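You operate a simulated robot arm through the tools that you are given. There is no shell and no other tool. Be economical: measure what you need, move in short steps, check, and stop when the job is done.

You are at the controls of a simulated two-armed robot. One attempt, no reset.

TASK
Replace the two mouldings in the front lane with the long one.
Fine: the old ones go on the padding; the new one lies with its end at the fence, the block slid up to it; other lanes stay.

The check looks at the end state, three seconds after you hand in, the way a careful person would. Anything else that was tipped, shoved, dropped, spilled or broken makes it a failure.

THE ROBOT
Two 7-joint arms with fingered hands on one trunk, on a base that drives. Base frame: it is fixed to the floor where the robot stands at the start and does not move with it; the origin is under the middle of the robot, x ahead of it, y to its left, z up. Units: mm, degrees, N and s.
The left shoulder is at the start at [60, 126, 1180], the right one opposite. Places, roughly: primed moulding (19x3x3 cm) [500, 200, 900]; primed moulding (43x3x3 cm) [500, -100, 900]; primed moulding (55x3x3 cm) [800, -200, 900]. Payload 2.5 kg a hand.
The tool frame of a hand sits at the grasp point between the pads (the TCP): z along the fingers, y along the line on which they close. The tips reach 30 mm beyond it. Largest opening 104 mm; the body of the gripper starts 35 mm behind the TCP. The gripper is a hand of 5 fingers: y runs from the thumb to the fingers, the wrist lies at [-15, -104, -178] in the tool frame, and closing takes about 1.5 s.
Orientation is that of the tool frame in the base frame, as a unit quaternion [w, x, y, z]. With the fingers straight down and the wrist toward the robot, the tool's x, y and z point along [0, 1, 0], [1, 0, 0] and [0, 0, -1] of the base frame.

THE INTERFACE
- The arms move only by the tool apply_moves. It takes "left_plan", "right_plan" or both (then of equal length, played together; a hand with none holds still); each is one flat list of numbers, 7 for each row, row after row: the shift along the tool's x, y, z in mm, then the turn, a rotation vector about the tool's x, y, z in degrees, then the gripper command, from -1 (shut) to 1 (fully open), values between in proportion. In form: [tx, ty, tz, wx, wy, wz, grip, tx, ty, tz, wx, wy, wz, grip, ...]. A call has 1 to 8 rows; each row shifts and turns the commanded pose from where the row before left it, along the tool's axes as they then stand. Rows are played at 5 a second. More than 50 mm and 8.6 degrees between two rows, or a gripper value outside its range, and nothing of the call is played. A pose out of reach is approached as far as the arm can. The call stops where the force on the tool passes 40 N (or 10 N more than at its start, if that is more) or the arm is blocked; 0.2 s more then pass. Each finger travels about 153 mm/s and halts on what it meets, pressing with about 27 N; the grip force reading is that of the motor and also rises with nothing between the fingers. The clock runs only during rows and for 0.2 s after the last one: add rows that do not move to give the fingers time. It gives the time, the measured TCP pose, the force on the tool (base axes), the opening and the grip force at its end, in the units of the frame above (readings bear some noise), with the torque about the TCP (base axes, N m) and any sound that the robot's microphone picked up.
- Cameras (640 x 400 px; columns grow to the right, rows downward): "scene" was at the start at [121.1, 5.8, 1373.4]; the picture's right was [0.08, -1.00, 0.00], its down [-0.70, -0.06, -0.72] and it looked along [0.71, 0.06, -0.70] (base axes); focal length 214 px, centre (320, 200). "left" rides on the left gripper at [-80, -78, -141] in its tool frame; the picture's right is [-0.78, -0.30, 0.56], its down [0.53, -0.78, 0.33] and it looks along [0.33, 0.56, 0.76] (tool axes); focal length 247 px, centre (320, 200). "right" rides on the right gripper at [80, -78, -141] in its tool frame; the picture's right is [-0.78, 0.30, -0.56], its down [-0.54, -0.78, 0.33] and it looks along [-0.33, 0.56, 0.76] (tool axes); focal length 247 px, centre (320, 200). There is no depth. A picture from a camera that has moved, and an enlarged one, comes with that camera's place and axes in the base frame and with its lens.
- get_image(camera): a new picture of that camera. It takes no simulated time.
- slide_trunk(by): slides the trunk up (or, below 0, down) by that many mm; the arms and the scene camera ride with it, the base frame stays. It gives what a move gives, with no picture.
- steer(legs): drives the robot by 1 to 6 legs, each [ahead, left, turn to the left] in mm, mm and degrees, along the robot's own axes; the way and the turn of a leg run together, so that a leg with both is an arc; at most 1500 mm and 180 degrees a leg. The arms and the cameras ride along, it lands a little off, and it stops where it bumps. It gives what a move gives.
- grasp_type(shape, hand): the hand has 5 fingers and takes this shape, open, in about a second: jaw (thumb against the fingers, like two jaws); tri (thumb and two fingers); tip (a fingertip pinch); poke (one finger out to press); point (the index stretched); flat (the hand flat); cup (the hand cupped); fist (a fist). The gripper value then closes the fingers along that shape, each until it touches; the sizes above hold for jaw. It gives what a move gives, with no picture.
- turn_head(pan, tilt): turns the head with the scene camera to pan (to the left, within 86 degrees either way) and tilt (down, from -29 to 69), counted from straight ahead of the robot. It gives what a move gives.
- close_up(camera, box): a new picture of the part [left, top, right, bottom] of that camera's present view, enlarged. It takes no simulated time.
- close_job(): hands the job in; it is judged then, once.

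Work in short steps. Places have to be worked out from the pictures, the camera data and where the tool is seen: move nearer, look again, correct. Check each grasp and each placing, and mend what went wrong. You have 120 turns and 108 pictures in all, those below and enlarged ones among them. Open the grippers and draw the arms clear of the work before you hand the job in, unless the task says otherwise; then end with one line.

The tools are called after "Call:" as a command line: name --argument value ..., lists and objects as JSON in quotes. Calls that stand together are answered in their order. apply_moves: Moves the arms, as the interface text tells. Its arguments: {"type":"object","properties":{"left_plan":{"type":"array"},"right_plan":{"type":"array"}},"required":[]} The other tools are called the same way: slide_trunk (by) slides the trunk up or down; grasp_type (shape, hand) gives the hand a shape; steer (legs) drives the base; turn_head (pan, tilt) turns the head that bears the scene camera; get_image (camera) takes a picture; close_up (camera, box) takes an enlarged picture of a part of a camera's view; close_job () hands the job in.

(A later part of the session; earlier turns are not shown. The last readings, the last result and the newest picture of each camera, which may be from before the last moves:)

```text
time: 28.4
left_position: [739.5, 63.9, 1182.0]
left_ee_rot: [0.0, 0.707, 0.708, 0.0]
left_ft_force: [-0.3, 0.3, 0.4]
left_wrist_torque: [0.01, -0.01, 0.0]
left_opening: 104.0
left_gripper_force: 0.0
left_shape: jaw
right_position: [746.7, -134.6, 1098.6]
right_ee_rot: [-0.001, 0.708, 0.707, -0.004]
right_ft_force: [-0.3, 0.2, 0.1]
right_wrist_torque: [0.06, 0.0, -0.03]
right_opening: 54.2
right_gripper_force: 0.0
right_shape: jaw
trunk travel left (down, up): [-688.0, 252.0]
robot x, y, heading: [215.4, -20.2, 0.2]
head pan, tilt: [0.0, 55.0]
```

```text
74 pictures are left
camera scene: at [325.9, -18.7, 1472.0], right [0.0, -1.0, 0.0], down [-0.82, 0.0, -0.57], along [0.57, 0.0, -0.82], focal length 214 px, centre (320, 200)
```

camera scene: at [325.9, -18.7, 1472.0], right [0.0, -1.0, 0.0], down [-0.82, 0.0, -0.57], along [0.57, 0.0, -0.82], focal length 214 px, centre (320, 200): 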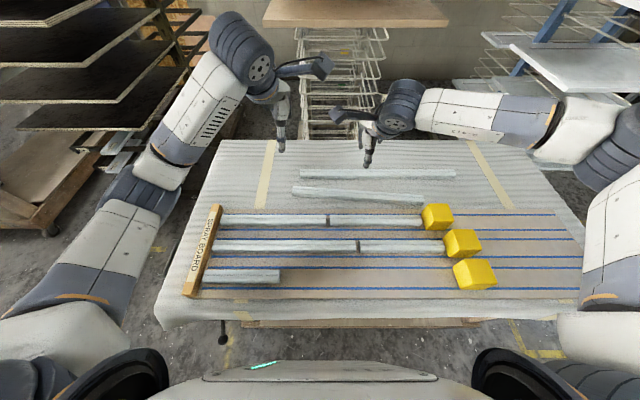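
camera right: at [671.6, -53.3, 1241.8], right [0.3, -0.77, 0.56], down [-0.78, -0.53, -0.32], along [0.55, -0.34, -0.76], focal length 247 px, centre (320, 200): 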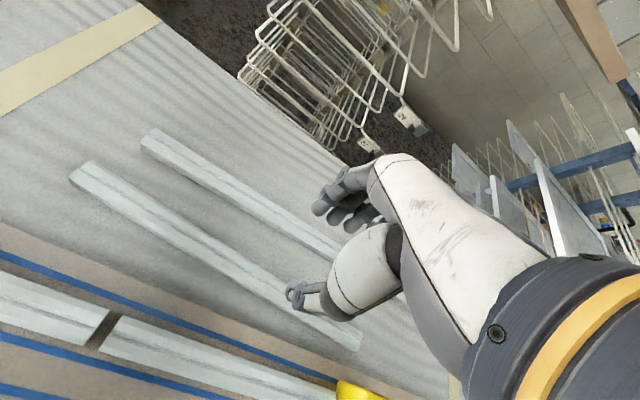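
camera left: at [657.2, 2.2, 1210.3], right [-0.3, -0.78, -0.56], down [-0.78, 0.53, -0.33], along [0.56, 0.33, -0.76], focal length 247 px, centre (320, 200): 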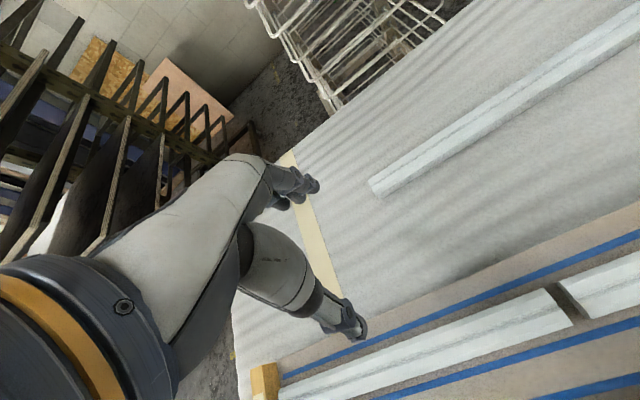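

43 cm piece rests on the padding, clear of the board. Now back off and shift left so the left hand can take the 19 cm piece (x≈478, y≈177).

Call:
steer --legs '[[-98, 77, 0]]'

Call:
apply_moves --left_plan '[7, -40, 0, 0, 0, 0, 0.5, 7, -40, 0, 0, 0, 0, 0.5, 7, -40, 0, 0, 0, 0, 0.5, 7, -40, 0, 0, 0, 0, 0.5, 0, 0, 40, 0, 0, 0, 0.5, 0, 0, 40, 0, 0, 0, 0.5, 0, 0, 40, 0, 0, 0, 0.5]'

Call:
get_image --camera "left"

Call:
get_image --camera "scene"

```text
time: 29.7
left_position: [639.0, 142.0, 1182.3]
left_ee_rot: [0.001, 0.707, 0.707, 0.001]
left_ft_force: [-0.3, 0.0, 1.1]
left_wrist_torque: [-0.02, -0.04, 0.0]
left_opening: 103.4
left_gripper_force: 0.1
left_shape: jaw
right_position: [647.9, -56.4, 1100.6]
right_ee_rot: [-0.001, 0.708, 0.706, -0.004]
right_ft_force: [-0.4, 0.9, 1.1]
right_wrist_torque: [0.03, -0.06, -0.04]
right_opening: 54.0
right_gripper_force: 0.0
right_shape: jaw
trunk travel left (down, up): [-688.0, 252.0]
robot x, y, heading: [117.7, 54.2, 0.1]
head pan, tilt: [0.0, 55.0]
```

```text
time: 31.3
left_position: [477.9, 168.6, 1061.5]
left_ee_rot: [0.0, 0.707, 0.707, 0.0]
left_ft_force: [0.2, 0.0, 0.4]
left_wrist_torque: [-0.03, -0.02, 0.06]
left_opening: 78.3
left_gripper_force: 0.1
left_shape: jaw
right_position: [650.0, -57.3, 1099.7]
right_ee_rot: [-0.001, 0.708, 0.706, -0.003]
right_ft_force: [-0.6, -0.5, -0.1]
right_wrist_torque: [-0.02, -0.03, -0.01]
right_opening: 54.2
right_gripper_force: 0.0
right_shape: jaw
trunk travel left (down, up): [-688.0, 252.0]
robot x, y, heading: [115.4, 54.9, -0.2]
head pan, tilt: [0.0, 55.0]
```

```text
73 pictures are left
camera left: at [402.0, 89.3, 1202.8], right [-0.3, -0.78, -0.56], down [-0.78, 0.53, -0.33], along [0.56, 0.33, -0.76], focal length 247 px, centre (320, 200)
```

left: 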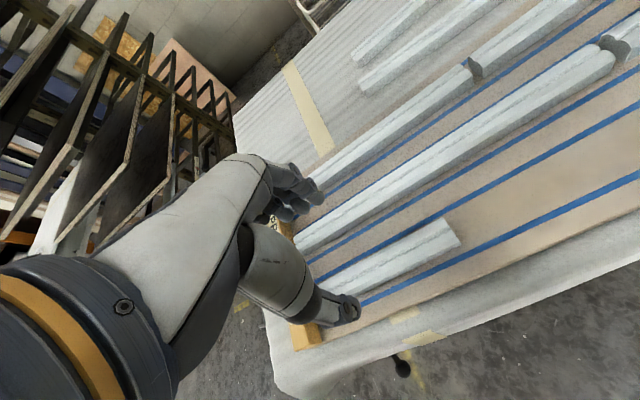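

```text
72 pictures are left
camera scene: at [227.3, 58.4, 1472.1], right [0.0, -1.0, 0.0], down [-0.82, 0.0, -0.57], along [0.57, 0.0, -0.82], focal length 214 px, centre (320, 200)
```

scene: 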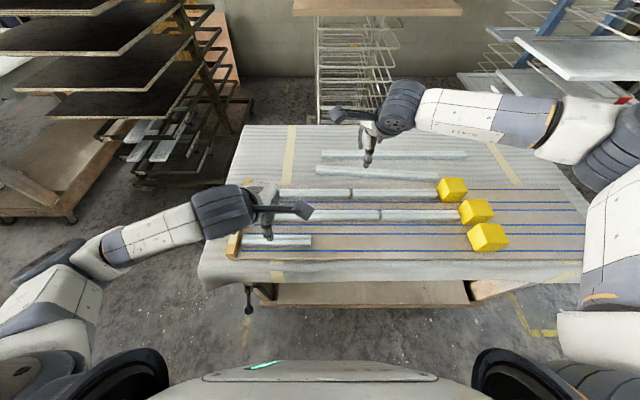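

Piece's right end at y≈83, x centre ≈476, so centre y≈178. Descend to ~942.

Call:
apply_moves --left_plan '[6, -1, 40, 0, 0, 0, 0.5, 0, 0, 40, 0, 0, 0, 0.5, 0, 0, 25, 0, 0, 0, 0.5, 0, 0, 14, 0, 0, 0, 0.5]'

Call:
get_image --camera "left"

```text
time: 32.3
left_position: [478.3, 174.9, 942.4]
left_ee_rot: [0.0, 0.707, 0.707, 0.001]
left_ft_force: [-0.5, 0.1, 0.9]
left_wrist_torque: [-0.01, 0.0, 0.01]
left_opening: 78.2
left_gripper_force: 0.1
left_shape: jaw
right_position: [649.2, -57.7, 1097.7]
right_ee_rot: [-0.001, 0.708, 0.706, -0.004]
right_ft_force: [-0.1, -0.1, -0.1]
right_wrist_torque: [0.0, 0.02, 0.0]
right_opening: 54.3
right_gripper_force: 0.0
right_shape: jaw
trunk travel left (down, up): [-688.0, 252.0]
robot x, y, heading: [117.0, 59.6, -0.2]
head pan, tilt: [0.0, 55.0]
```

```text
71 pictures are left
camera left: at [402.0, 95.2, 1083.5], right [-0.3, -0.78, -0.56], down [-0.78, 0.54, -0.33], along [0.56, 0.33, -0.76], focal length 247 px, centre (320, 200)
```

left: 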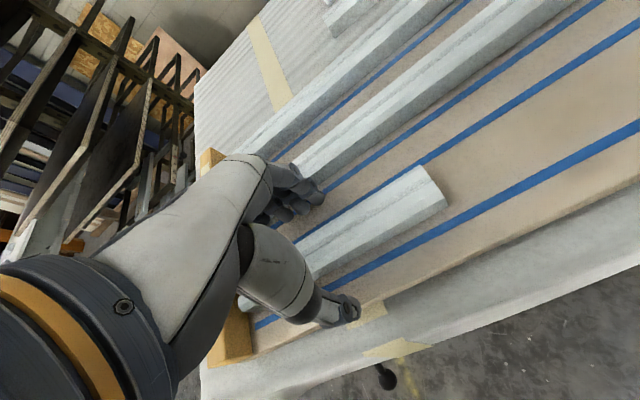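

Straddled; lower 3 mm and close gently.

Call:
apply_moves --left_plan '[0, 0, 3, 0, 0, 0, 0.3, 0, 0, 0, 0, 0, 0, 0, 0, 0, 0, 0, 0, 0, -0.4, 0, 0, 0, 0, 0, 0, -1, 0, 0, 0, 0, 0, 0, -1, 0, 0, 0, 0, 0, 0, -1, 0, 0, 0, 0, 0, 0, -1]'

Call:
apply_moves --left_plan '[0, 0, -30, 0, 0, 0, -1, 0, 0, -40, 0, 0, 0, -1, 0, 0, -40, 0, 0, 0, -1]'

Call:
get_image --camera "left"

```text
time: 33.9
left_position: [479.4, 174.5, 938.9]
left_ee_rot: [0.0, 0.707, 0.707, 0.0]
left_ft_force: [0.4, 0.0, 0.1]
left_wrist_torque: [-0.01, -0.02, -0.02]
left_opening: 24.2
left_gripper_force: 27.5
left_shape: jaw
right_position: [648.3, -58.1, 1098.5]
right_ee_rot: [-0.002, 0.709, 0.706, -0.003]
right_ft_force: [0.3, 0.2, 0.1]
right_wrist_torque: [0.0, 0.02, 0.0]
right_opening: 54.1
right_gripper_force: 0.2
right_shape: jaw
trunk travel left (down, up): [-688.0, 252.0]
robot x, y, heading: [118.1, 60.2, -0.1]
head pan, tilt: [0.0, 55.0]
```

```text
time: 34.7
left_position: [477.3, 174.7, 1050.6]
left_ee_rot: [-0.001, 0.706, 0.708, 0.001]
left_ft_force: [-0.3, -0.3, -0.7]
left_wrist_torque: [-0.03, 0.03, -0.02]
left_opening: 24.2
left_gripper_force: 27.3
left_shape: jaw
right_position: [649.8, -57.5, 1099.0]
right_ee_rot: [-0.002, 0.708, 0.706, -0.003]
right_ft_force: [0.4, 0.2, -0.3]
right_wrist_torque: [-0.01, 0.0, 0.05]
right_opening: 54.2
right_gripper_force: 0.1
right_shape: jaw
trunk travel left (down, up): [-688.0, 252.0]
robot x, y, heading: [114.8, 61.0, 0.2]
head pan, tilt: [0.0, 55.0]
```

```text
70 pictures are left
camera left: at [402.2, 94.1, 1192.1], right [-0.3, -0.78, -0.56], down [-0.78, 0.53, -0.33], along [0.55, 0.34, -0.76], focal length 247 px, centre (320, 200)
```

left: 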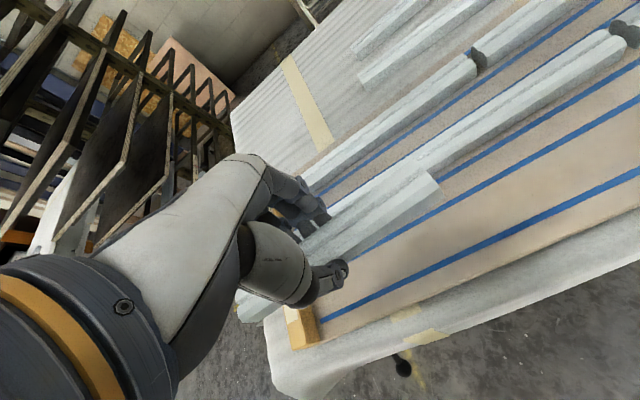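

Held. Drive ahead 98 mm, extend the left arm 225 mm and 15 mm outward, at height.

Call:
steer --legs '[[98, 0, 0]]'

Call:
apply_moves --left_plan '[3, 45, 0, 0, 0, 0, -1, 3, 45, 0, 0, 0, 0, -1, 3, 45, 0, 0, 0, 0, -1, 3, 45, 0, 0, 0, 0, -1, 3, 45, 0, 0, 0, 0, -1, 0, 0, 0, 0, 0, 0, -1]'

Call:
get_image --camera "left"

Call:
get_image --camera "scene"

```text
time: 35.8
left_position: [576.7, 174.0, 1049.6]
left_ee_rot: [0.001, 0.707, 0.707, 0.0]
left_ft_force: [0.3, 0.6, -0.1]
left_wrist_torque: [0.0, 0.01, 0.0]
left_opening: 24.0
left_gripper_force: 26.9
left_shape: jaw
right_position: [748.1, -58.0, 1098.7]
right_ee_rot: [-0.002, 0.709, 0.706, -0.003]
right_ft_force: [0.4, -0.2, -0.1]
right_wrist_torque: [0.02, 0.01, 0.0]
right_opening: 54.3
right_gripper_force: 0.1
right_shape: jaw
trunk travel left (down, up): [-688.0, 252.0]
robot x, y, heading: [215.0, 62.2, 0.2]
head pan, tilt: [0.0, 55.0]
```

```text
time: 37.2
left_position: [802.3, 190.2, 1051.5]
left_ee_rot: [0.002, 0.707, 0.707, 0.001]
left_ft_force: [-0.1, 0.9, -0.9]
left_wrist_torque: [0.03, -0.01, 0.01]
left_opening: 24.5
left_gripper_force: 26.5
left_shape: jaw
right_position: [746.6, -57.0, 1099.9]
right_ee_rot: [0.0, 0.708, 0.706, -0.004]
right_ft_force: [0.4, -0.7, 0.1]
right_wrist_torque: [0.01, 0.0, 0.01]
right_opening: 54.0
right_gripper_force: 0.1
right_shape: jaw
trunk travel left (down, up): [-688.0, 252.0]
robot x, y, heading: [212.1, 56.7, -0.1]
head pan, tilt: [0.0, 55.0]
```

```text
69 pictures are left
camera left: at [724.6, 109.8, 1193.1], right [-0.3, -0.78, -0.56], down [-0.78, 0.53, -0.33], along [0.56, 0.33, -0.76], focal length 247 px, centre (320, 200)
```

left: 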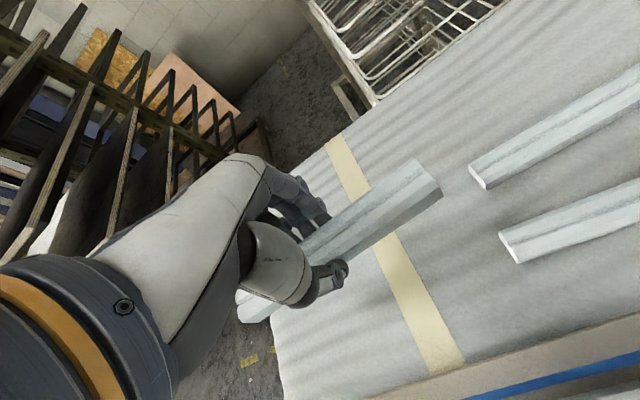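

```text
68 pictures are left
camera scene: at [324.6, 58.5, 1472.0], right [0.0, -1.0, 0.0], down [-0.82, 0.0, -0.57], along [0.57, 0.0, -0.82], focal length 214 px, centre (320, 200)
```

scene: 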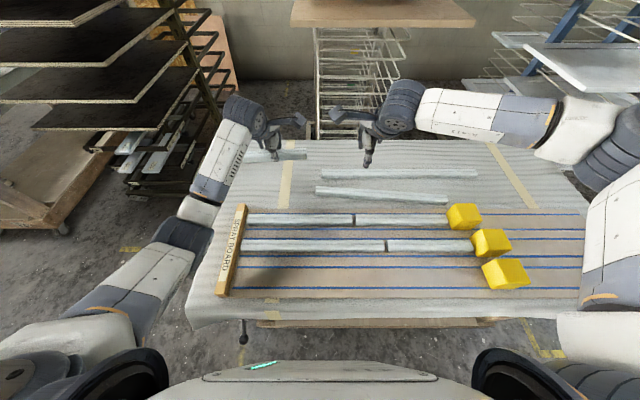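

Clear padding below (table edge at y≈386, long piece's end at y≈45). Lower the left hand.

Call:
apply_moves --left_plan '[0, 0, 40, 0, 0, 0, -1, 0, 0, 40, 0, 0, 0, -1, 0, 0, 30, 0, 0, 0, -1, 0, 0, 12, 0, 0, 0, -1, 0, 0, 5, 0, 0, 0, -1]'

Call:
get_image --camera "left"

```text
time: 38.4
left_position: [801.1, 189.3, 922.9]
left_ee_rot: [0.001, 0.707, 0.707, 0.001]
left_ft_force: [0.1, -0.3, 0.3]
left_wrist_torque: [0.04, 0.03, -0.02]
left_opening: 23.9
left_gripper_force: 26.9
left_shape: jaw
right_position: [747.4, -57.9, 1100.0]
right_ee_rot: [-0.001, 0.709, 0.706, -0.003]
right_ft_force: [0.3, 0.0, 0.4]
right_wrist_torque: [-0.02, 0.03, 0.04]
right_opening: 54.2
right_gripper_force: 0.0
right_shape: jaw
trunk travel left (down, up): [-688.0, 252.0]
robot x, y, heading: [210.3, 59.0, -0.1]
head pan, tilt: [0.0, 55.0]
```

```text
67 pictures are left
camera left: at [724.7, 109.0, 1064.9], right [-0.3, -0.78, -0.56], down [-0.78, 0.53, -0.33], along [0.56, 0.33, -0.76], focal length 247 px, centre (320, 200)
```

left: 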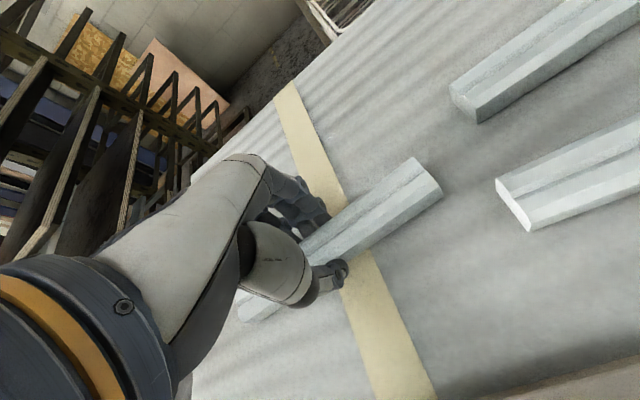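

Just above contact; lower 3 mm, then open and lift away in a separate check.

Call:
apply_moves --left_plan '[0, 0, 2, 0, 0, 0, -1, 0, 0, 1.5, 0, 0, 0, -1]'

Call:
apply_moves --left_plan '[0, 0, 0, 0, 0, 0, -0.3, 0, 0, 0, 0, 0, 0, 0, 0, 0, 0, 0, 0, 0, 0.1, 0, 0, 0, 0, 0, 0, 0.1]'

Call:
apply_moves --left_plan '[0, 0, -30, 0, 0, 0, 0.1, 0, 0, -40, 0, 0, 0, 0.1, 0, 0, -45, 0, 0, 0, 0.1, 0, 0, -45, 0, 0, 0, 0.1, 0, 0, -45, 0, 0, 0, 0.1]'

Call:
get_image --camera "left"

Call:
get_image --camera "right"

```text
time: 39.0
left_position: [801.3, 189.2, 922.9]
left_ee_rot: [0.002, 0.707, 0.707, 0.001]
left_ft_force: [-0.9, 0.5, 9.3]
left_wrist_torque: [0.0, 0.03, 0.0]
left_opening: 24.4
left_gripper_force: 27.1
left_shape: jaw
right_position: [746.8, -57.8, 1100.2]
right_ee_rot: [0.0, 0.709, 0.706, -0.003]
right_ft_force: [-0.3, -0.3, 0.7]
right_wrist_torque: [0.0, 0.0, -0.03]
right_opening: 54.1
right_gripper_force: 0.1
right_shape: jaw
trunk travel left (down, up): [-688.0, 252.0]
robot x, y, heading: [216.0, 65.1, 0.1]
head pan, tilt: [0.0, 55.0]
```

```text
time: 40.0
left_position: [800.0, 189.3, 918.8]
left_ee_rot: [0.0, 0.707, 0.708, 0.0]
left_ft_force: [-0.7, -0.2, 1.6]
left_wrist_torque: [-0.03, -0.05, -0.02]
left_opening: 56.4
left_gripper_force: 0.0
left_shape: jaw
right_position: [746.6, -57.5, 1100.2]
right_ee_rot: [-0.001, 0.708, 0.706, -0.003]
right_ft_force: [1.2, 0.7, 0.9]
right_wrist_torque: [0.0, -0.02, 0.0]
right_opening: 54.3
right_gripper_force: 0.0
right_shape: jaw
trunk travel left (down, up): [-688.0, 252.0]
robot x, y, heading: [212.2, 60.8, 0.2]
head pan, tilt: [0.0, 55.0]
```

```text
time: 41.2
left_position: [800.6, 189.3, 1124.4]
left_ee_rot: [0.0, 0.707, 0.707, 0.0]
left_ft_force: [0.1, 0.3, 0.7]
left_wrist_torque: [-0.02, -0.03, -0.01]
left_opening: 57.0
left_gripper_force: 0.2
left_shape: jaw
right_position: [746.5, -57.8, 1099.9]
right_ee_rot: [-0.001, 0.709, 0.706, -0.004]
right_ft_force: [0.1, 0.1, 0.1]
right_wrist_torque: [0.0, 0.01, 0.03]
right_opening: 54.2
right_gripper_force: 0.1
right_shape: jaw
trunk travel left (down, up): [-688.0, 252.0]
robot x, y, heading: [211.3, 59.9, 0.1]
head pan, tilt: [0.0, 55.0]
```

```text
66 pictures are left
camera left: at [724.5, 109.8, 1266.5], right [-0.3, -0.78, -0.56], down [-0.78, 0.53, -0.33], along [0.56, 0.33, -0.76], focal length 247 px, centre (320, 200)
```

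left: 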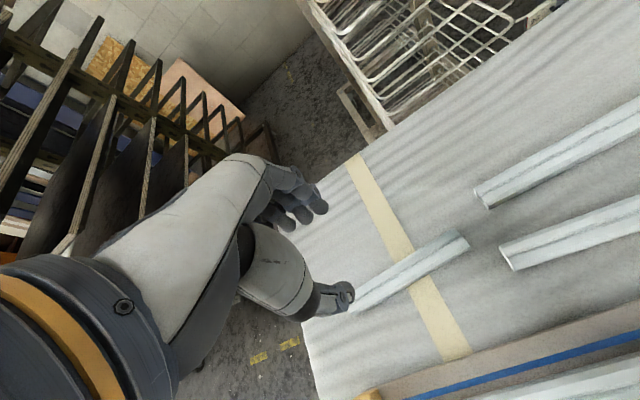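

```text
65 pictures are left
camera right: at [670.7, 23.5, 1241.5], right [0.3, -0.78, 0.56], down [-0.78, -0.53, -0.33], along [0.55, -0.34, -0.76], focal length 247 px, centre (320, 200)
```

right: 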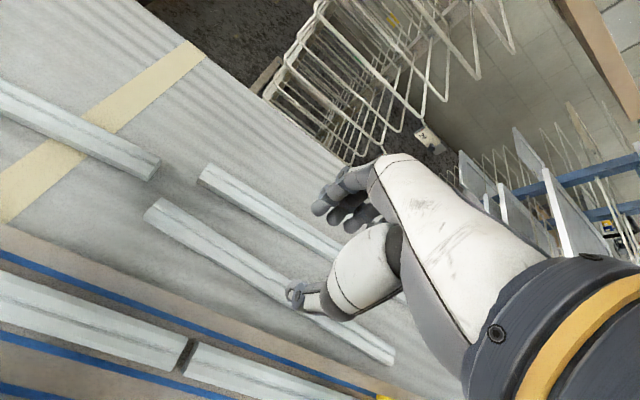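

Both old pieces lie on the padding. Long piece's left end is at y≈53 → centre y≈-222. Retract the left hand and drive right 165 mm.

Call:
apply_moves --left_plan '[8, -45, -10, 0, 0, 0, 0.1, 8, -45, -10, 0, 0, 0, 0.1, 8, -45, -10, 0, 0, 0, 0.1, 8, -45, -10, 0, 0, 0, 0.1, 8, -45, -10, 0, 0, 0, 0.1]'

Call:
steer --legs '[[0, -165, 0]]'

Call:
apply_moves --right_plan '[0, 40, 0, 0, 0, 0.5, 0.3, 0, 40, 0, 0, 0, 0, 0.3, 0, 0, 30, 0, 0, 0, 0.3, 0, 0, 30, 0, 0, 0, 0.3]'

Call:
get_image --camera "right"

Call:
get_image --camera "scene"

```text
time: 42.4
left_position: [574.6, 230.1, 1175.7]
left_ee_rot: [0.0, 0.707, 0.708, 0.0]
left_ft_force: [0.4, 1.0, -1.3]
left_wrist_torque: [0.02, 0.01, -0.03]
left_opening: 57.2
left_gripper_force: 0.0
left_shape: jaw
right_position: [745.5, -56.4, 1100.7]
right_ee_rot: [0.0, 0.709, 0.706, -0.003]
right_ft_force: [0.3, 0.7, 1.0]
right_wrist_torque: [0.0, 0.0, -0.01]
right_opening: 54.4
right_gripper_force: 0.0
right_shape: jaw
trunk travel left (down, up): [-688.0, 252.0]
robot x, y, heading: [215.2, 57.3, -0.2]
head pan, tilt: [0.0, 55.0]
```

```text
time: 43.9
left_position: [576.6, 65.1, 1175.6]
left_ee_rot: [0.001, 0.708, 0.706, 0.0]
left_ft_force: [-0.4, -0.3, 0.2]
left_wrist_torque: [-0.02, 0.01, 0.02]
left_opening: 56.9
left_gripper_force: 0.1
left_shape: jaw
right_position: [747.3, -222.3, 1099.3]
right_ee_rot: [-0.001, 0.709, 0.705, -0.004]
right_ft_force: [0.0, 0.4, -0.5]
right_wrist_torque: [-0.01, 0.02, 0.0]
right_opening: 54.4
right_gripper_force: 0.0
right_shape: jaw
trunk travel left (down, up): [-688.0, 252.0]
robot x, y, heading: [213.8, -106.5, -0.2]
head pan, tilt: [0.0, 55.0]
```

```text
time: 44.9
left_position: [577.4, 66.2, 1176.4]
left_ee_rot: [0.0, 0.708, 0.706, -0.001]
left_ft_force: [0.3, -0.2, 0.9]
left_wrist_torque: [-0.01, -0.01, 0.03]
left_opening: 56.8
left_gripper_force: 0.1
left_shape: jaw
right_position: [825.8, -222.0, 1039.8]
right_ee_rot: [-0.001, 0.712, 0.702, -0.004]
right_ft_force: [-0.8, -1.0, -0.5]
right_wrist_torque: [0.01, -0.01, 0.0]
right_opening: 67.3
right_gripper_force: 0.1
right_shape: jaw
trunk travel left (down, up): [-688.0, 252.0]
robot x, y, heading: [213.0, -103.0, 0.0]
head pan, tilt: [0.0, 55.0]
```

```text
64 pictures are left
camera right: at [750.9, -140.5, 1180.6], right [0.29, -0.78, 0.56], down [-0.79, -0.53, -0.32], along [0.55, -0.35, -0.76], focal length 247 px, centre (320, 200)
```

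right: 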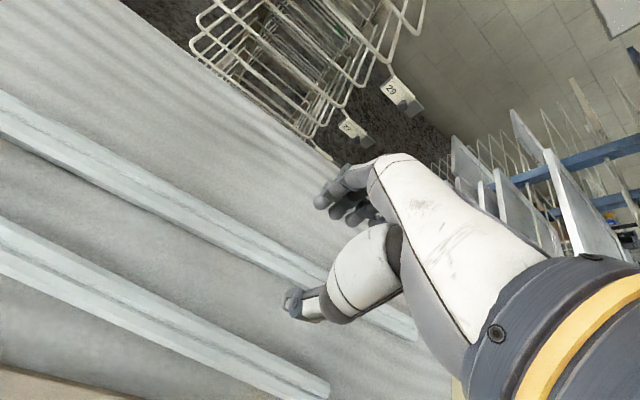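

```text
63 pictures are left
camera scene: at [325.2, -104.7, 1472.0], right [0.0, -1.0, 0.0], down [-0.82, 0.0, -0.57], along [0.57, 0.0, -0.82], focal length 214 px, centre (320, 200)
```

scene: 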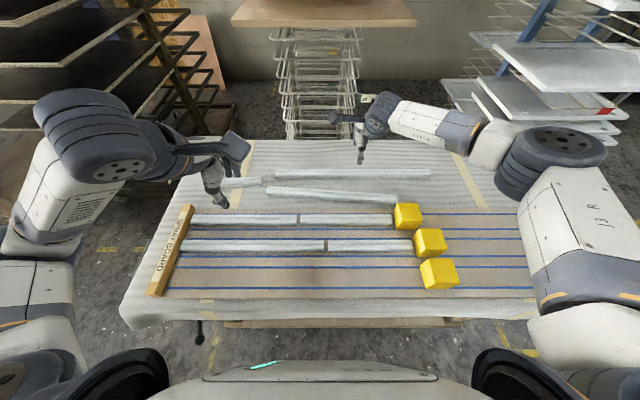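

Check alignment on a close-up before descending.

Call:
close_up --camera "right" --box '[0, 60, 440, 340]'

```text
1.43 times, centred on (220, 200) of right
camera zoom: at [750.9, -140.5, 1180.6], right [0.29, -0.78, 0.56], down [-0.79, -0.53, -0.32], along [0.55, -0.35, -0.76], focal length 353 px, centre (463, 200)
```

zoom: 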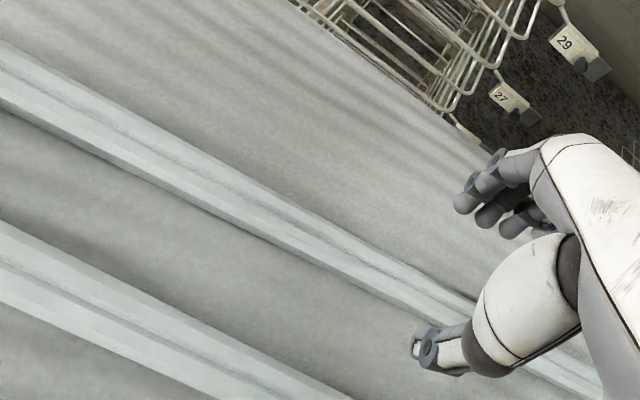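

The piece's centreline is at x≈839 and parallel to y. Shift 13 mm forward, correct yaw by -0.8°, descend.

Call:
apply_moves --right_plan '[0, 13, 0, 0, 0, -0.8, 0.5, 0, 0, 40, 0, 0, 0, 0.5, 0, 0, 25, 0, 0, 0, 0.5]'

Call:
get_image --camera "right"

```text
time: 45.6
left_position: [577.5, 66.0, 1175.1]
left_ee_rot: [-0.001, 0.708, 0.706, 0.0]
left_ft_force: [-0.3, 0.5, -0.4]
left_wrist_torque: [-0.01, 0.02, -0.04]
left_opening: 57.2
left_gripper_force: 0.0
left_shape: jaw
right_position: [839.1, -223.7, 973.4]
right_ee_rot: [-0.001, 0.707, 0.707, -0.003]
right_ft_force: [0.2, -0.2, -0.7]
right_wrist_torque: [0.02, 0.01, 0.01]
right_opening: 78.0
right_gripper_force: 0.1
right_shape: jaw
trunk travel left (down, up): [-688.0, 252.0]
robot x, y, heading: [216.5, -105.2, -0.0]
head pan, tilt: [0.0, 55.0]
```

```text
61 pictures are left
camera right: at [762.9, -142.0, 1115.3], right [0.3, -0.77, 0.56], down [-0.78, -0.54, -0.33], along [0.55, -0.34, -0.76], focal length 247 px, centre (320, 200)
```

right: 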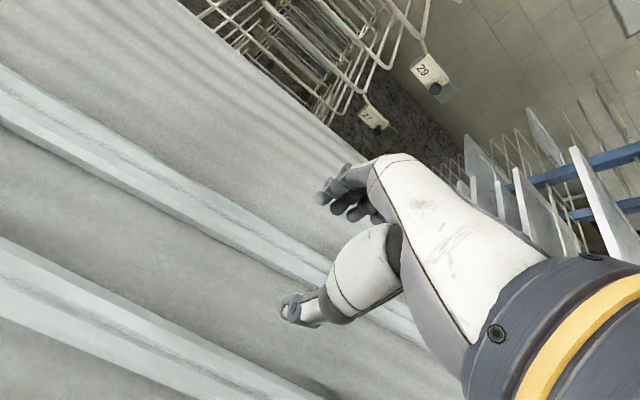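

Well centred. Descend to ~922 and close.

Call:
apply_moves --right_plan '[0, 0, 30, 0, 0, 0, 0.5, 0, 0, 18, 0, 0, 0, 0.5, 0, 0, 3, 0, 0, 0, 0.5]'

Call:
apply_moves --right_plan '[0, 0, 0, 0, 0, 0, 0.1, 0, 0, 0, 0, 0, 0, -0.3, 0, 0, 0, 0, 0, 0, -1, 0, 0, 0, 0, 0, 0, -1, 0, 0, 0, 0, 0, 0, -1, 0, 0, 0, 0, 0, 0, -1, 0, 0, 0, 0, 0, 0, -1]'

Call:
get_image --camera "right"

```text
time: 46.5
left_position: [576.8, 65.3, 1174.6]
left_ee_rot: [-0.001, 0.708, 0.706, 0.0]
left_ft_force: [0.3, 0.2, 0.3]
left_wrist_torque: [0.01, 0.02, 0.02]
left_opening: 57.1
left_gripper_force: 0.1
left_shape: jaw
right_position: [838.5, -223.4, 923.7]
right_ee_rot: [0.0, 0.707, 0.707, -0.003]
right_ft_force: [0.2, -0.1, -0.6]
right_wrist_torque: [0.01, -0.02, 0.03]
right_opening: 78.0
right_gripper_force: 0.1
right_shape: jaw
trunk travel left (down, up): [-688.0, 252.0]
robot x, y, heading: [210.2, -102.4, -0.1]
head pan, tilt: [0.0, 55.0]
```

```text
time: 48.0
left_position: [577.3, 66.6, 1174.9]
left_ee_rot: [0.0, 0.707, 0.707, 0.001]
left_ft_force: [-0.3, -0.5, 0.5]
left_wrist_torque: [-0.03, -0.01, 0.0]
left_opening: 57.1
left_gripper_force: 0.2
left_shape: jaw
right_position: [838.9, -222.1, 923.0]
right_ee_rot: [-0.002, 0.707, 0.707, -0.003]
right_ft_force: [-0.5, 0.0, 0.0]
right_wrist_torque: [-0.01, 0.03, 0.04]
right_opening: 23.8
right_gripper_force: 26.9
right_shape: jaw
trunk travel left (down, up): [-688.0, 252.0]
robot x, y, heading: [215.5, -101.7, -0.2]
head pan, tilt: [0.0, 55.0]
```

```text
60 pictures are left
camera right: at [762.0, -142.0, 1064.7], right [0.3, -0.77, 0.56], down [-0.78, -0.54, -0.33], along [0.55, -0.34, -0.76], focal length 247 px, centre (320, 200)
```

right: 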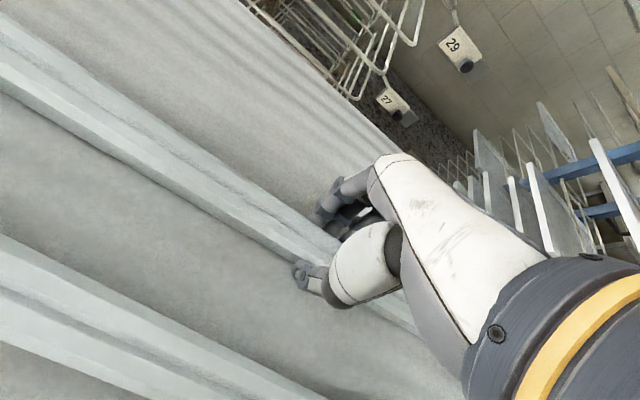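

Held. Lift 130 mm and verify.

Call:
apply_moves --right_plan '[0, 0, -20, 0, 0, 0, -1, 0, 0, -40, 0, 0, 0, -1, 0, 0, -40, 0, 0, 0, -1, 0, 0, -30, 0, 0, 0, -1]'

Call:
get_image --camera "right"

Call:
get_image --camera "scene"

```text
time: 49.0
left_position: [576.5, 66.7, 1174.7]
left_ee_rot: [-0.001, 0.708, 0.706, 0.0]
left_ft_force: [-0.1, 0.3, 0.7]
left_wrist_torque: [0.01, 0.01, -0.02]
left_opening: 56.7
left_gripper_force: 0.1
left_shape: jaw
right_position: [840.1, -222.1, 1053.2]
right_ee_rot: [-0.001, 0.707, 0.707, -0.004]
right_ft_force: [0.2, -0.4, -0.3]
right_wrist_torque: [-0.01, 0.01, -0.01]
right_opening: 24.0
right_gripper_force: 26.8
right_shape: jaw
trunk travel left (down, up): [-688.0, 252.0]
robot x, y, heading: [215.3, -105.2, 0.2]
head pan, tilt: [0.0, 55.0]
```

```text
59 pictures are left
camera right: at [763.1, -141.4, 1195.8], right [0.3, -0.77, 0.56], down [-0.78, -0.54, -0.33], along [0.55, -0.34, -0.76], focal length 247 px, centre (320, 200)
```

right: 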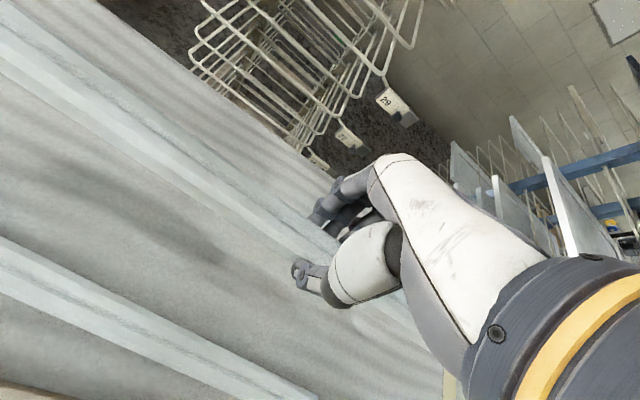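

```text
58 pictures are left
camera scene: at [324.9, -104.7, 1472.0], right [0.0, -1.0, 0.0], down [-0.82, 0.0, -0.57], along [0.57, 0.0, -0.82], focal length 214 px, centre (320, 200)
```

scene: 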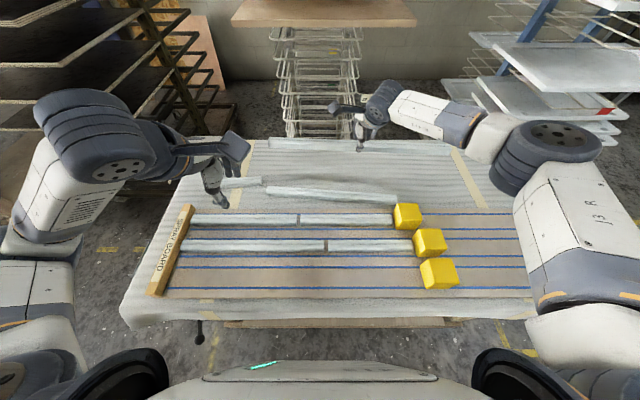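

Held level. Retract the arm, then drive back and left to bring it over the empty front lane, leaving ~12 mm to the fence.

Call:
apply_moves --right_plan '[0, -44, 0, 0, 0, 0, -1, 0, -44, 0, 0, 0, 0, -1, 0, -44, 0, 0, 0, 0, -1, 0, -44, 0, 0, 0, 0, -1, 0, -44, 0, 0, 0, 0, -1, 0, -44, 0, 0, 0, 0, -1]'

Call:
steer --legs '[[-98, 0, 0], [0, 205, 0]]'

Call:
get_image --camera "right"

Call:
get_image --camera "left"

Call:
get_image --camera "scene"

```text
time: 50.5
left_position: [576.7, 66.2, 1176.3]
left_ee_rot: [0.001, 0.707, 0.707, 0.0]
left_ft_force: [0.1, 0.2, 0.3]
left_wrist_torque: [0.01, -0.01, -0.01]
left_opening: 57.1
left_gripper_force: 0.0
left_shape: jaw
right_position: [575.9, -221.9, 1053.7]
right_ee_rot: [-0.001, 0.707, 0.707, -0.003]
right_ft_force: [-0.3, 0.0, -1.4]
right_wrist_torque: [0.0, 0.0, 0.0]
right_opening: 24.2
right_gripper_force: 27.1
right_shape: jaw
trunk travel left (down, up): [-688.0, 252.0]
robot x, y, heading: [211.4, -101.7, -0.2]
head pan, tilt: [0.0, 55.0]
```

```text
time: 52.8
left_position: [478.6, 271.1, 1175.2]
left_ee_rot: [0.0, 0.707, 0.708, -0.001]
left_ft_force: [-0.7, -0.4, -1.0]
left_wrist_torque: [0.0, -0.02, 0.01]
left_opening: 57.1
left_gripper_force: 0.0
left_shape: jaw
right_position: [479.1, -16.4, 1054.1]
right_ee_rot: [-0.001, 0.706, 0.708, -0.005]
right_ft_force: [-0.5, 0.5, -1.4]
right_wrist_torque: [-0.04, -0.02, -0.02]
right_opening: 23.7
right_gripper_force: 26.8
right_shape: jaw
trunk travel left (down, up): [-688.0, 252.0]
robot x, y, heading: [116.3, 97.9, -0.1]
head pan, tilt: [0.0, 55.0]
```

```text
57 pictures are left
camera right: at [402.9, 63.5, 1195.7], right [0.3, -0.77, 0.56], down [-0.78, -0.54, -0.32], along [0.55, -0.34, -0.76], focal length 247 px, centre (320, 200)
```

right: 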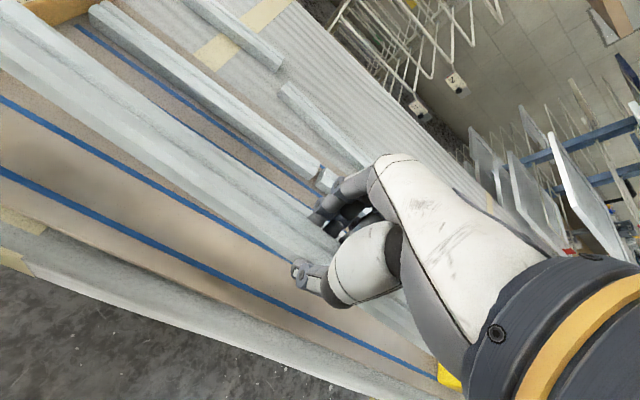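

```text
56 pictures are left
camera left: at [403.0, 191.3, 1317.2], right [-0.3, -0.78, -0.56], down [-0.78, 0.53, -0.33], along [0.56, 0.33, -0.76], focal length 247 px, centre (320, 200)
```

left: 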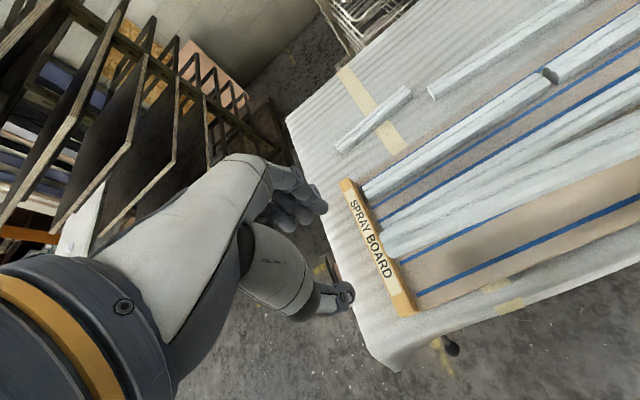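

```text
55 pictures are left
camera scene: at [227.6, 99.9, 1472.0], right [0.0, -1.0, 0.0], down [-0.82, 0.0, -0.57], along [0.57, 0.0, -0.82], focal length 214 px, centre (320, 200)
```

scene: 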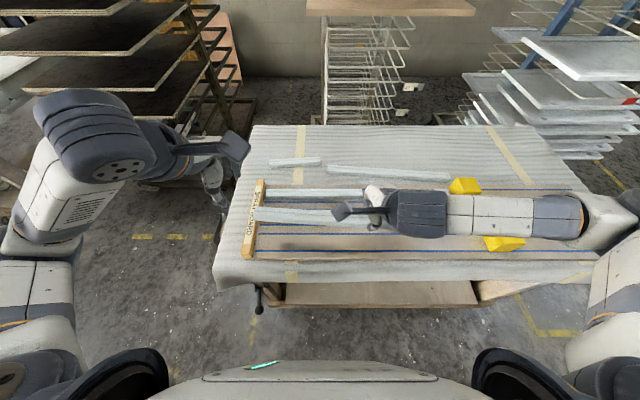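

The piece is over the front lane, right end (y≈-291) well short of the block (≈-358). Lower to ~12 mm above the board and inspect the fence end.

Call:
apply_moves --right_plan '[0, 0, 40, 0, 0, 0, -1, 0, 0, 40, 0, 0, 0, -1, 0, 0, 22, 0, 0, 0, -1]'

Call:
get_image --camera "right"

Call:
close_up --camera "left" --box '[320, 160, 520, 320]'

Call:
close_up --camera "scene" --box '[220, 160, 420, 290]'

```text
time: 53.6
left_position: [478.6, 270.8, 1175.3]
left_ee_rot: [0.0, 0.706, 0.708, 0.0]
left_ft_force: [0.0, -0.3, 0.6]
left_wrist_torque: [-0.03, -0.01, 0.01]
left_opening: 57.0
left_gripper_force: 0.1
left_shape: jaw
right_position: [480.3, -19.0, 951.7]
right_ee_rot: [0.0, 0.706, 0.708, -0.003]
right_ft_force: [-0.3, -0.4, -2.0]
right_wrist_torque: [-0.02, -0.02, -0.01]
right_opening: 24.0
right_gripper_force: 26.8
right_shape: jaw
trunk travel left (down, up): [-688.0, 252.0]
robot x, y, heading: [117.2, 99.9, -0.0]
head pan, tilt: [0.0, 55.0]
```

```text
54 pictures are left
camera right: at [402.6, 61.8, 1093.9], right [0.3, -0.77, 0.56], down [-0.78, -0.54, -0.33], along [0.55, -0.34, -0.76], focal length 247 px, centre (320, 200)
```

right: 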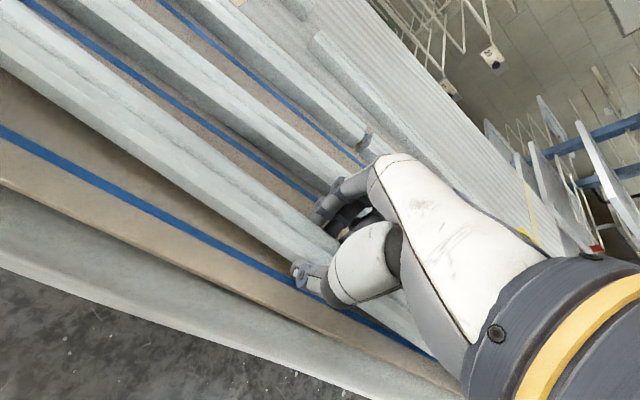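

```text
2.50 times, centred on (420, 240) of left
camera zoom: at [403.3, 190.8, 1317.2], right [-0.3, -0.78, -0.56], down [-0.78, 0.53, -0.33], along [0.56, 0.33, -0.76], focal length 617 px, centre (70, 100)
```

zoom: 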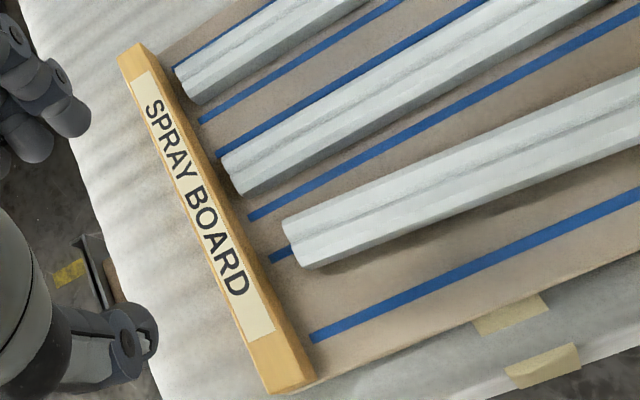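

```text
3.08 times, centred on (320, 225) of scene
camera zoom: at [228.0, 99.3, 1472.0], right [0.0, -1.0, 0.0], down [-0.82, 0.0, -0.57], along [0.57, 0.0, -0.82], focal length 660 px, centre (320, 123)
```

zoom: 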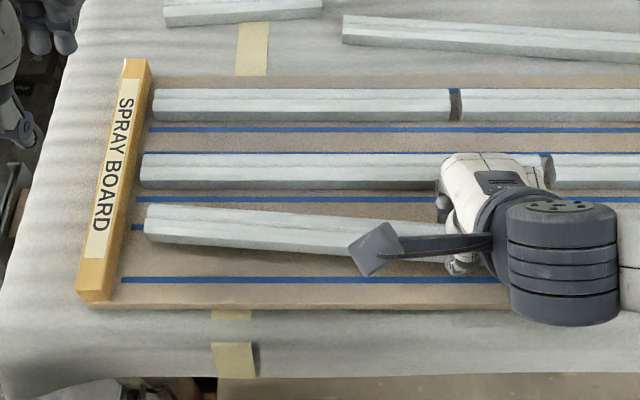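

The piece sits yawed ~5° in the grip (left end ahead) by both cameras. Turn the tool -5° about its z and re-look.

Call:
apply_moves --right_plan '[0, 0, 0, 0, 0, -2.5, -1, 0, 0, 0, 0, 0, -2.5, -1, 0, 0, 0, 0, 0, 0, -1]'

Call:
close_up --camera "left" --box '[320, 160, 520, 320]'

Call:
close_up --camera "scene" --box '[220, 160, 420, 290]'

```text
time: 54.4
left_position: [480.4, 271.7, 1175.4]
left_ee_rot: [0.0, 0.707, 0.707, 0.0]
left_ft_force: [0.2, 0.9, -0.7]
left_wrist_torque: [0.03, 0.01, -0.01]
left_opening: 57.2
left_gripper_force: 0.0
left_shape: jaw
right_position: [478.8, -18.3, 952.0]
right_ee_rot: [-0.001, 0.674, 0.739, -0.004]
right_ft_force: [0.0, -0.1, -1.1]
right_wrist_torque: [-0.01, 0.02, 0.0]
right_opening: 23.9
right_gripper_force: 26.6
right_shape: jaw
trunk travel left (down, up): [-688.0, 252.0]
robot x, y, heading: [119.3, 97.0, -0.0]
head pan, tilt: [0.0, 55.0]
```

```text
2.50 times, centred on (420, 240) of left
camera zoom: at [403.1, 190.7, 1317.3], right [-0.29, -0.78, -0.56], down [-0.78, 0.53, -0.33], along [0.56, 0.33, -0.76], focal length 617 px, centre (70, 100)
```

zoom: 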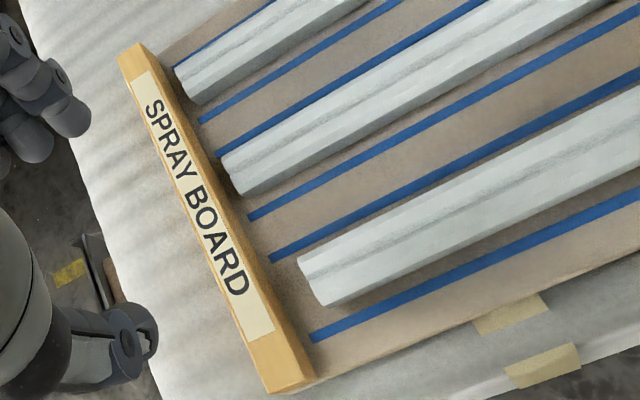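

```text
3.08 times, centred on (320, 225) of scene
camera zoom: at [227.7, 99.1, 1472.0], right [0.0, -1.0, 0.0], down [-0.82, 0.0, -0.57], along [0.57, 0.0, -0.82], focal length 660 px, centre (320, 123)
```

zoom: 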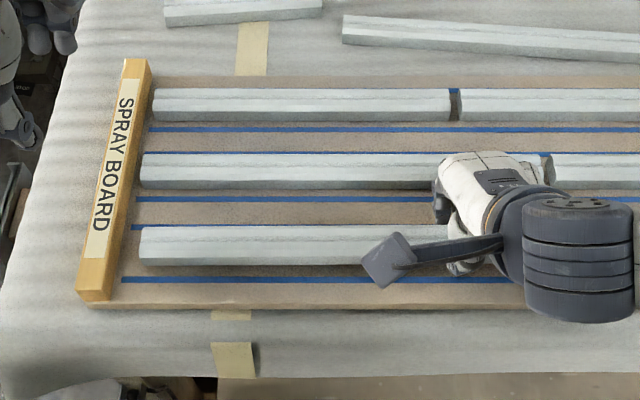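

Aligned with the lane now. Remaining: ~16 mm to the fence, and ~4 mm forward to centre in the lane (lines at x 451/504). Shift 10 mm left, 4 mm ahead, lower 6 mm.

Call:
apply_moves --right_plan '[5, 2.5, 2, 0, 0, 0, -1, 5, 2.5, 4, 0, 0, 0, -1, 0, 0, 0, 0, 0, 0, -1]'

Call:
close_up --camera "left" --box '[360, 220, 480, 316]'

Call:
close_up --camera "scene" --box '[230, 180, 330, 270]'

```text
time: 55.2
left_position: [479.4, 269.4, 1176.0]
left_ee_rot: [0.0, 0.706, 0.708, 0.0]
left_ft_force: [0.2, -1.3, -0.8]
left_wrist_torque: [0.0, 0.01, 0.0]
left_opening: 56.9
left_gripper_force: 0.1
left_shape: jaw
right_position: [482.8, -8.0, 945.5]
right_ee_rot: [-0.001, 0.675, 0.738, -0.003]
right_ft_force: [0.2, 0.3, -1.8]
right_wrist_torque: [-0.02, -0.03, 0.0]
right_opening: 23.7
right_gripper_force: 26.8
right_shape: jaw
trunk travel left (down, up): [-688.0, 252.0]
robot x, y, heading: [113.8, 101.8, 0.1]
head pan, tilt: [0.0, 55.0]
```

```text
4.17 times, centred on (420, 268) of left
camera zoom: at [403.0, 190.6, 1317.3], right [-0.29, -0.78, -0.56], down [-0.78, 0.53, -0.33], along [0.56, 0.33, -0.76], focal length 1029 px, centre (-97, -83)
```

zoom: 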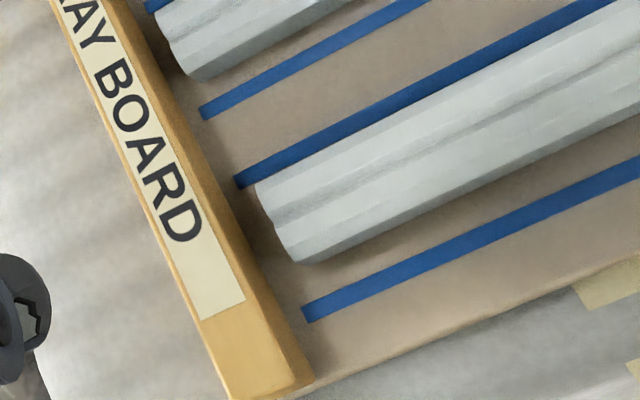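

```text
4.44 times, centred on (280, 225) of scene
camera zoom: at [227.6, 99.0, 1472.0], right [0.0, -1.0, 0.0], down [-0.82, 0.0, -0.57], along [0.57, 0.0, -0.82], focal length 953 px, centre (498, 89)
```

zoom: 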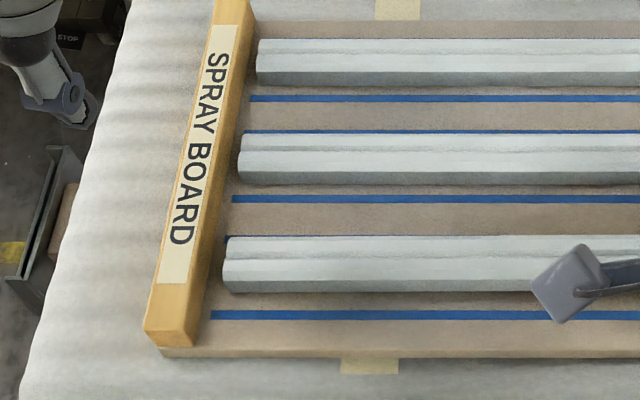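

Now lower 5 mm to just above the board, and creep toward the fence in 2 mm steps, watching the y force.

Call:
apply_moves --right_plan '[0, 0, 2.5, 0, 0, 0, -1, 0, 0, 2, 0, 0, 0, -1, 2, 0.18, 0, 0, 0, 0, -1, 0, 0, 0, 0, 0, 0, -1]'

Call:
apply_moves --right_plan '[1, 0.09, 0, 0, 0, 0, -1, 1, 0.09, 0, 0, 0, 0, -1]'

Call:
close_up --camera "left" --box '[360, 220, 480, 316]'

```text
time: 56.2
left_position: [479.5, 269.9, 1176.2]
left_ee_rot: [0.001, 0.706, 0.708, 0.0]
left_ft_force: [0.1, 0.4, -0.2]
left_wrist_torque: [-0.02, 0.03, 0.02]
left_opening: 57.1
left_gripper_force: 0.0
left_shape: jaw
right_position: [483.3, -6.1, 942.6]
right_ee_rot: [-0.001, 0.675, 0.738, -0.004]
right_ft_force: [0.2, -0.4, -2.3]
right_wrist_torque: [-0.01, -0.03, 0.0]
right_opening: 23.7
right_gripper_force: 27.5
right_shape: jaw
trunk travel left (down, up): [-688.0, 252.0]
robot x, y, heading: [114.8, 100.2, 0.0]
head pan, tilt: [0.0, 55.0]
```

```text
time: 56.8
left_position: [478.1, 270.5, 1175.0]
left_ee_rot: [0.0, 0.707, 0.708, 0.0]
left_ft_force: [-0.2, 0.2, -0.1]
left_wrist_torque: [-0.01, -0.01, -0.01]
left_opening: 56.9
left_gripper_force: 0.0
left_shape: jaw
right_position: [483.1, -4.1, 941.9]
right_ee_rot: [-0.001, 0.674, 0.738, -0.003]
right_ft_force: [0.7, -0.5, -0.7]
right_wrist_torque: [-0.01, 0.02, -0.03]
right_opening: 23.6
right_gripper_force: 26.8
right_shape: jaw
trunk travel left (down, up): [-688.0, 252.0]
robot x, y, heading: [116.9, 100.0, -0.0]
head pan, tilt: [0.0, 55.0]
```

```text
4.17 times, centred on (420, 268) of left
camera zoom: at [403.0, 190.7, 1317.3], right [-0.29, -0.78, -0.56], down [-0.78, 0.53, -0.33], along [0.56, 0.33, -0.76], focal length 1029 px, centre (-97, -83)
```

zoom: 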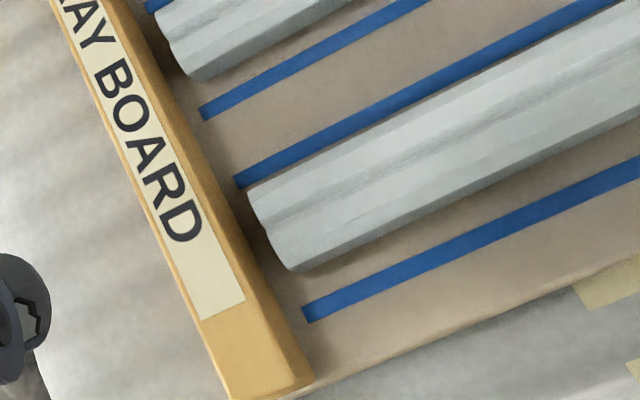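

About 6–7 mm left by comparison with lane 2's end. Move 4 mm, then 1 mm steps.

Call:
apply_moves --right_plan '[2, 0.18, 0, 0, 0, 0, -1, 2, 0.18, 0, 0, 0, 0, -1]'

Call:
apply_moves --right_plan '[1, 0.09, 0, 0, 0, 0, -1]'

Call:
apply_moves --right_plan '[1, 0.09, 0, 0, 0, 0, -1]'

Call:
close_up --camera "left" --box '[360, 220, 480, 316]'

```text
time: 57.4
left_position: [479.0, 270.3, 1176.2]
left_ee_rot: [0.0, 0.706, 0.708, 0.0]
left_ft_force: [0.1, 0.7, -0.2]
left_wrist_torque: [0.0, -0.01, 0.01]
left_opening: 56.8
left_gripper_force: 0.0
left_shape: jaw
right_position: [482.2, 0.2, 940.8]
right_ee_rot: [-0.001, 0.675, 0.738, -0.004]
right_ft_force: [-0.9, -0.1, -1.9]
right_wrist_torque: [-0.01, 0.01, -0.04]
right_opening: 23.9
right_gripper_force: 27.1
right_shape: jaw
trunk travel left (down, up): [-688.0, 252.0]
robot x, y, heading: [114.3, 99.8, -0.2]
head pan, tilt: [0.0, 55.0]
```

```text
time: 57.8
left_position: [478.0, 270.1, 1175.5]
left_ee_rot: [-0.001, 0.706, 0.708, 0.0]
left_ft_force: [0.1, -0.1, -0.4]
left_wrist_torque: [-0.01, -0.02, -0.01]
left_opening: 56.8
left_gripper_force: 0.0
left_shape: jaw
right_position: [484.4, 0.9, 941.9]
right_ee_rot: [-0.001, 0.675, 0.738, -0.004]
right_ft_force: [-0.5, -0.1, -2.3]
right_wrist_torque: [0.01, -0.01, 0.01]
right_opening: 23.8
right_gripper_force: 26.6
right_shape: jaw
trunk travel left (down, up): [-688.0, 252.0]
robot x, y, heading: [112.4, 99.7, 0.2]
head pan, tilt: [0.0, 55.0]
```

```text
time: 58.2
left_position: [479.3, 270.5, 1175.3]
left_ee_rot: [0.0, 0.707, 0.708, 0.0]
left_ft_force: [-0.3, 0.3, 0.2]
left_wrist_torque: [0.0, 0.01, 0.01]
left_opening: 56.9
left_gripper_force: 0.1
left_shape: jaw
right_position: [482.4, 1.5, 940.4]
right_ee_rot: [-0.001, 0.675, 0.738, -0.004]
right_ft_force: [0.0, 0.7, -1.6]
right_wrist_torque: [0.01, -0.03, -0.01]
right_opening: 23.7
right_gripper_force: 26.9
right_shape: jaw
trunk travel left (down, up): [-688.0, 252.0]
robot x, y, heading: [113.8, 97.8, 0.2]
head pan, tilt: [0.0, 55.0]
```

```text
4.17 times, centred on (420, 268) of left
camera zoom: at [403.0, 190.7, 1317.3], right [-0.29, -0.78, -0.56], down [-0.78, 0.53, -0.33], along [0.56, 0.33, -0.76], focal length 1029 px, centre (-97, -83)
```

zoom: 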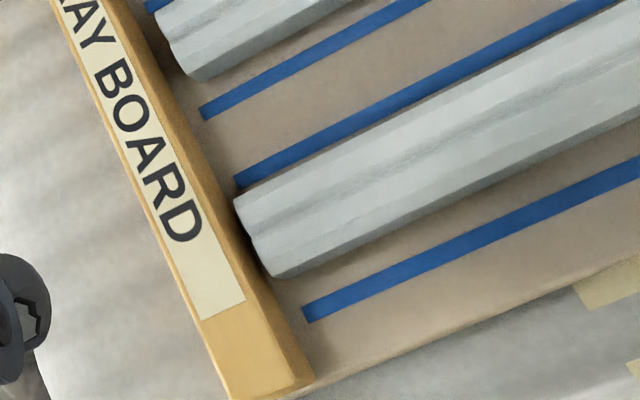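

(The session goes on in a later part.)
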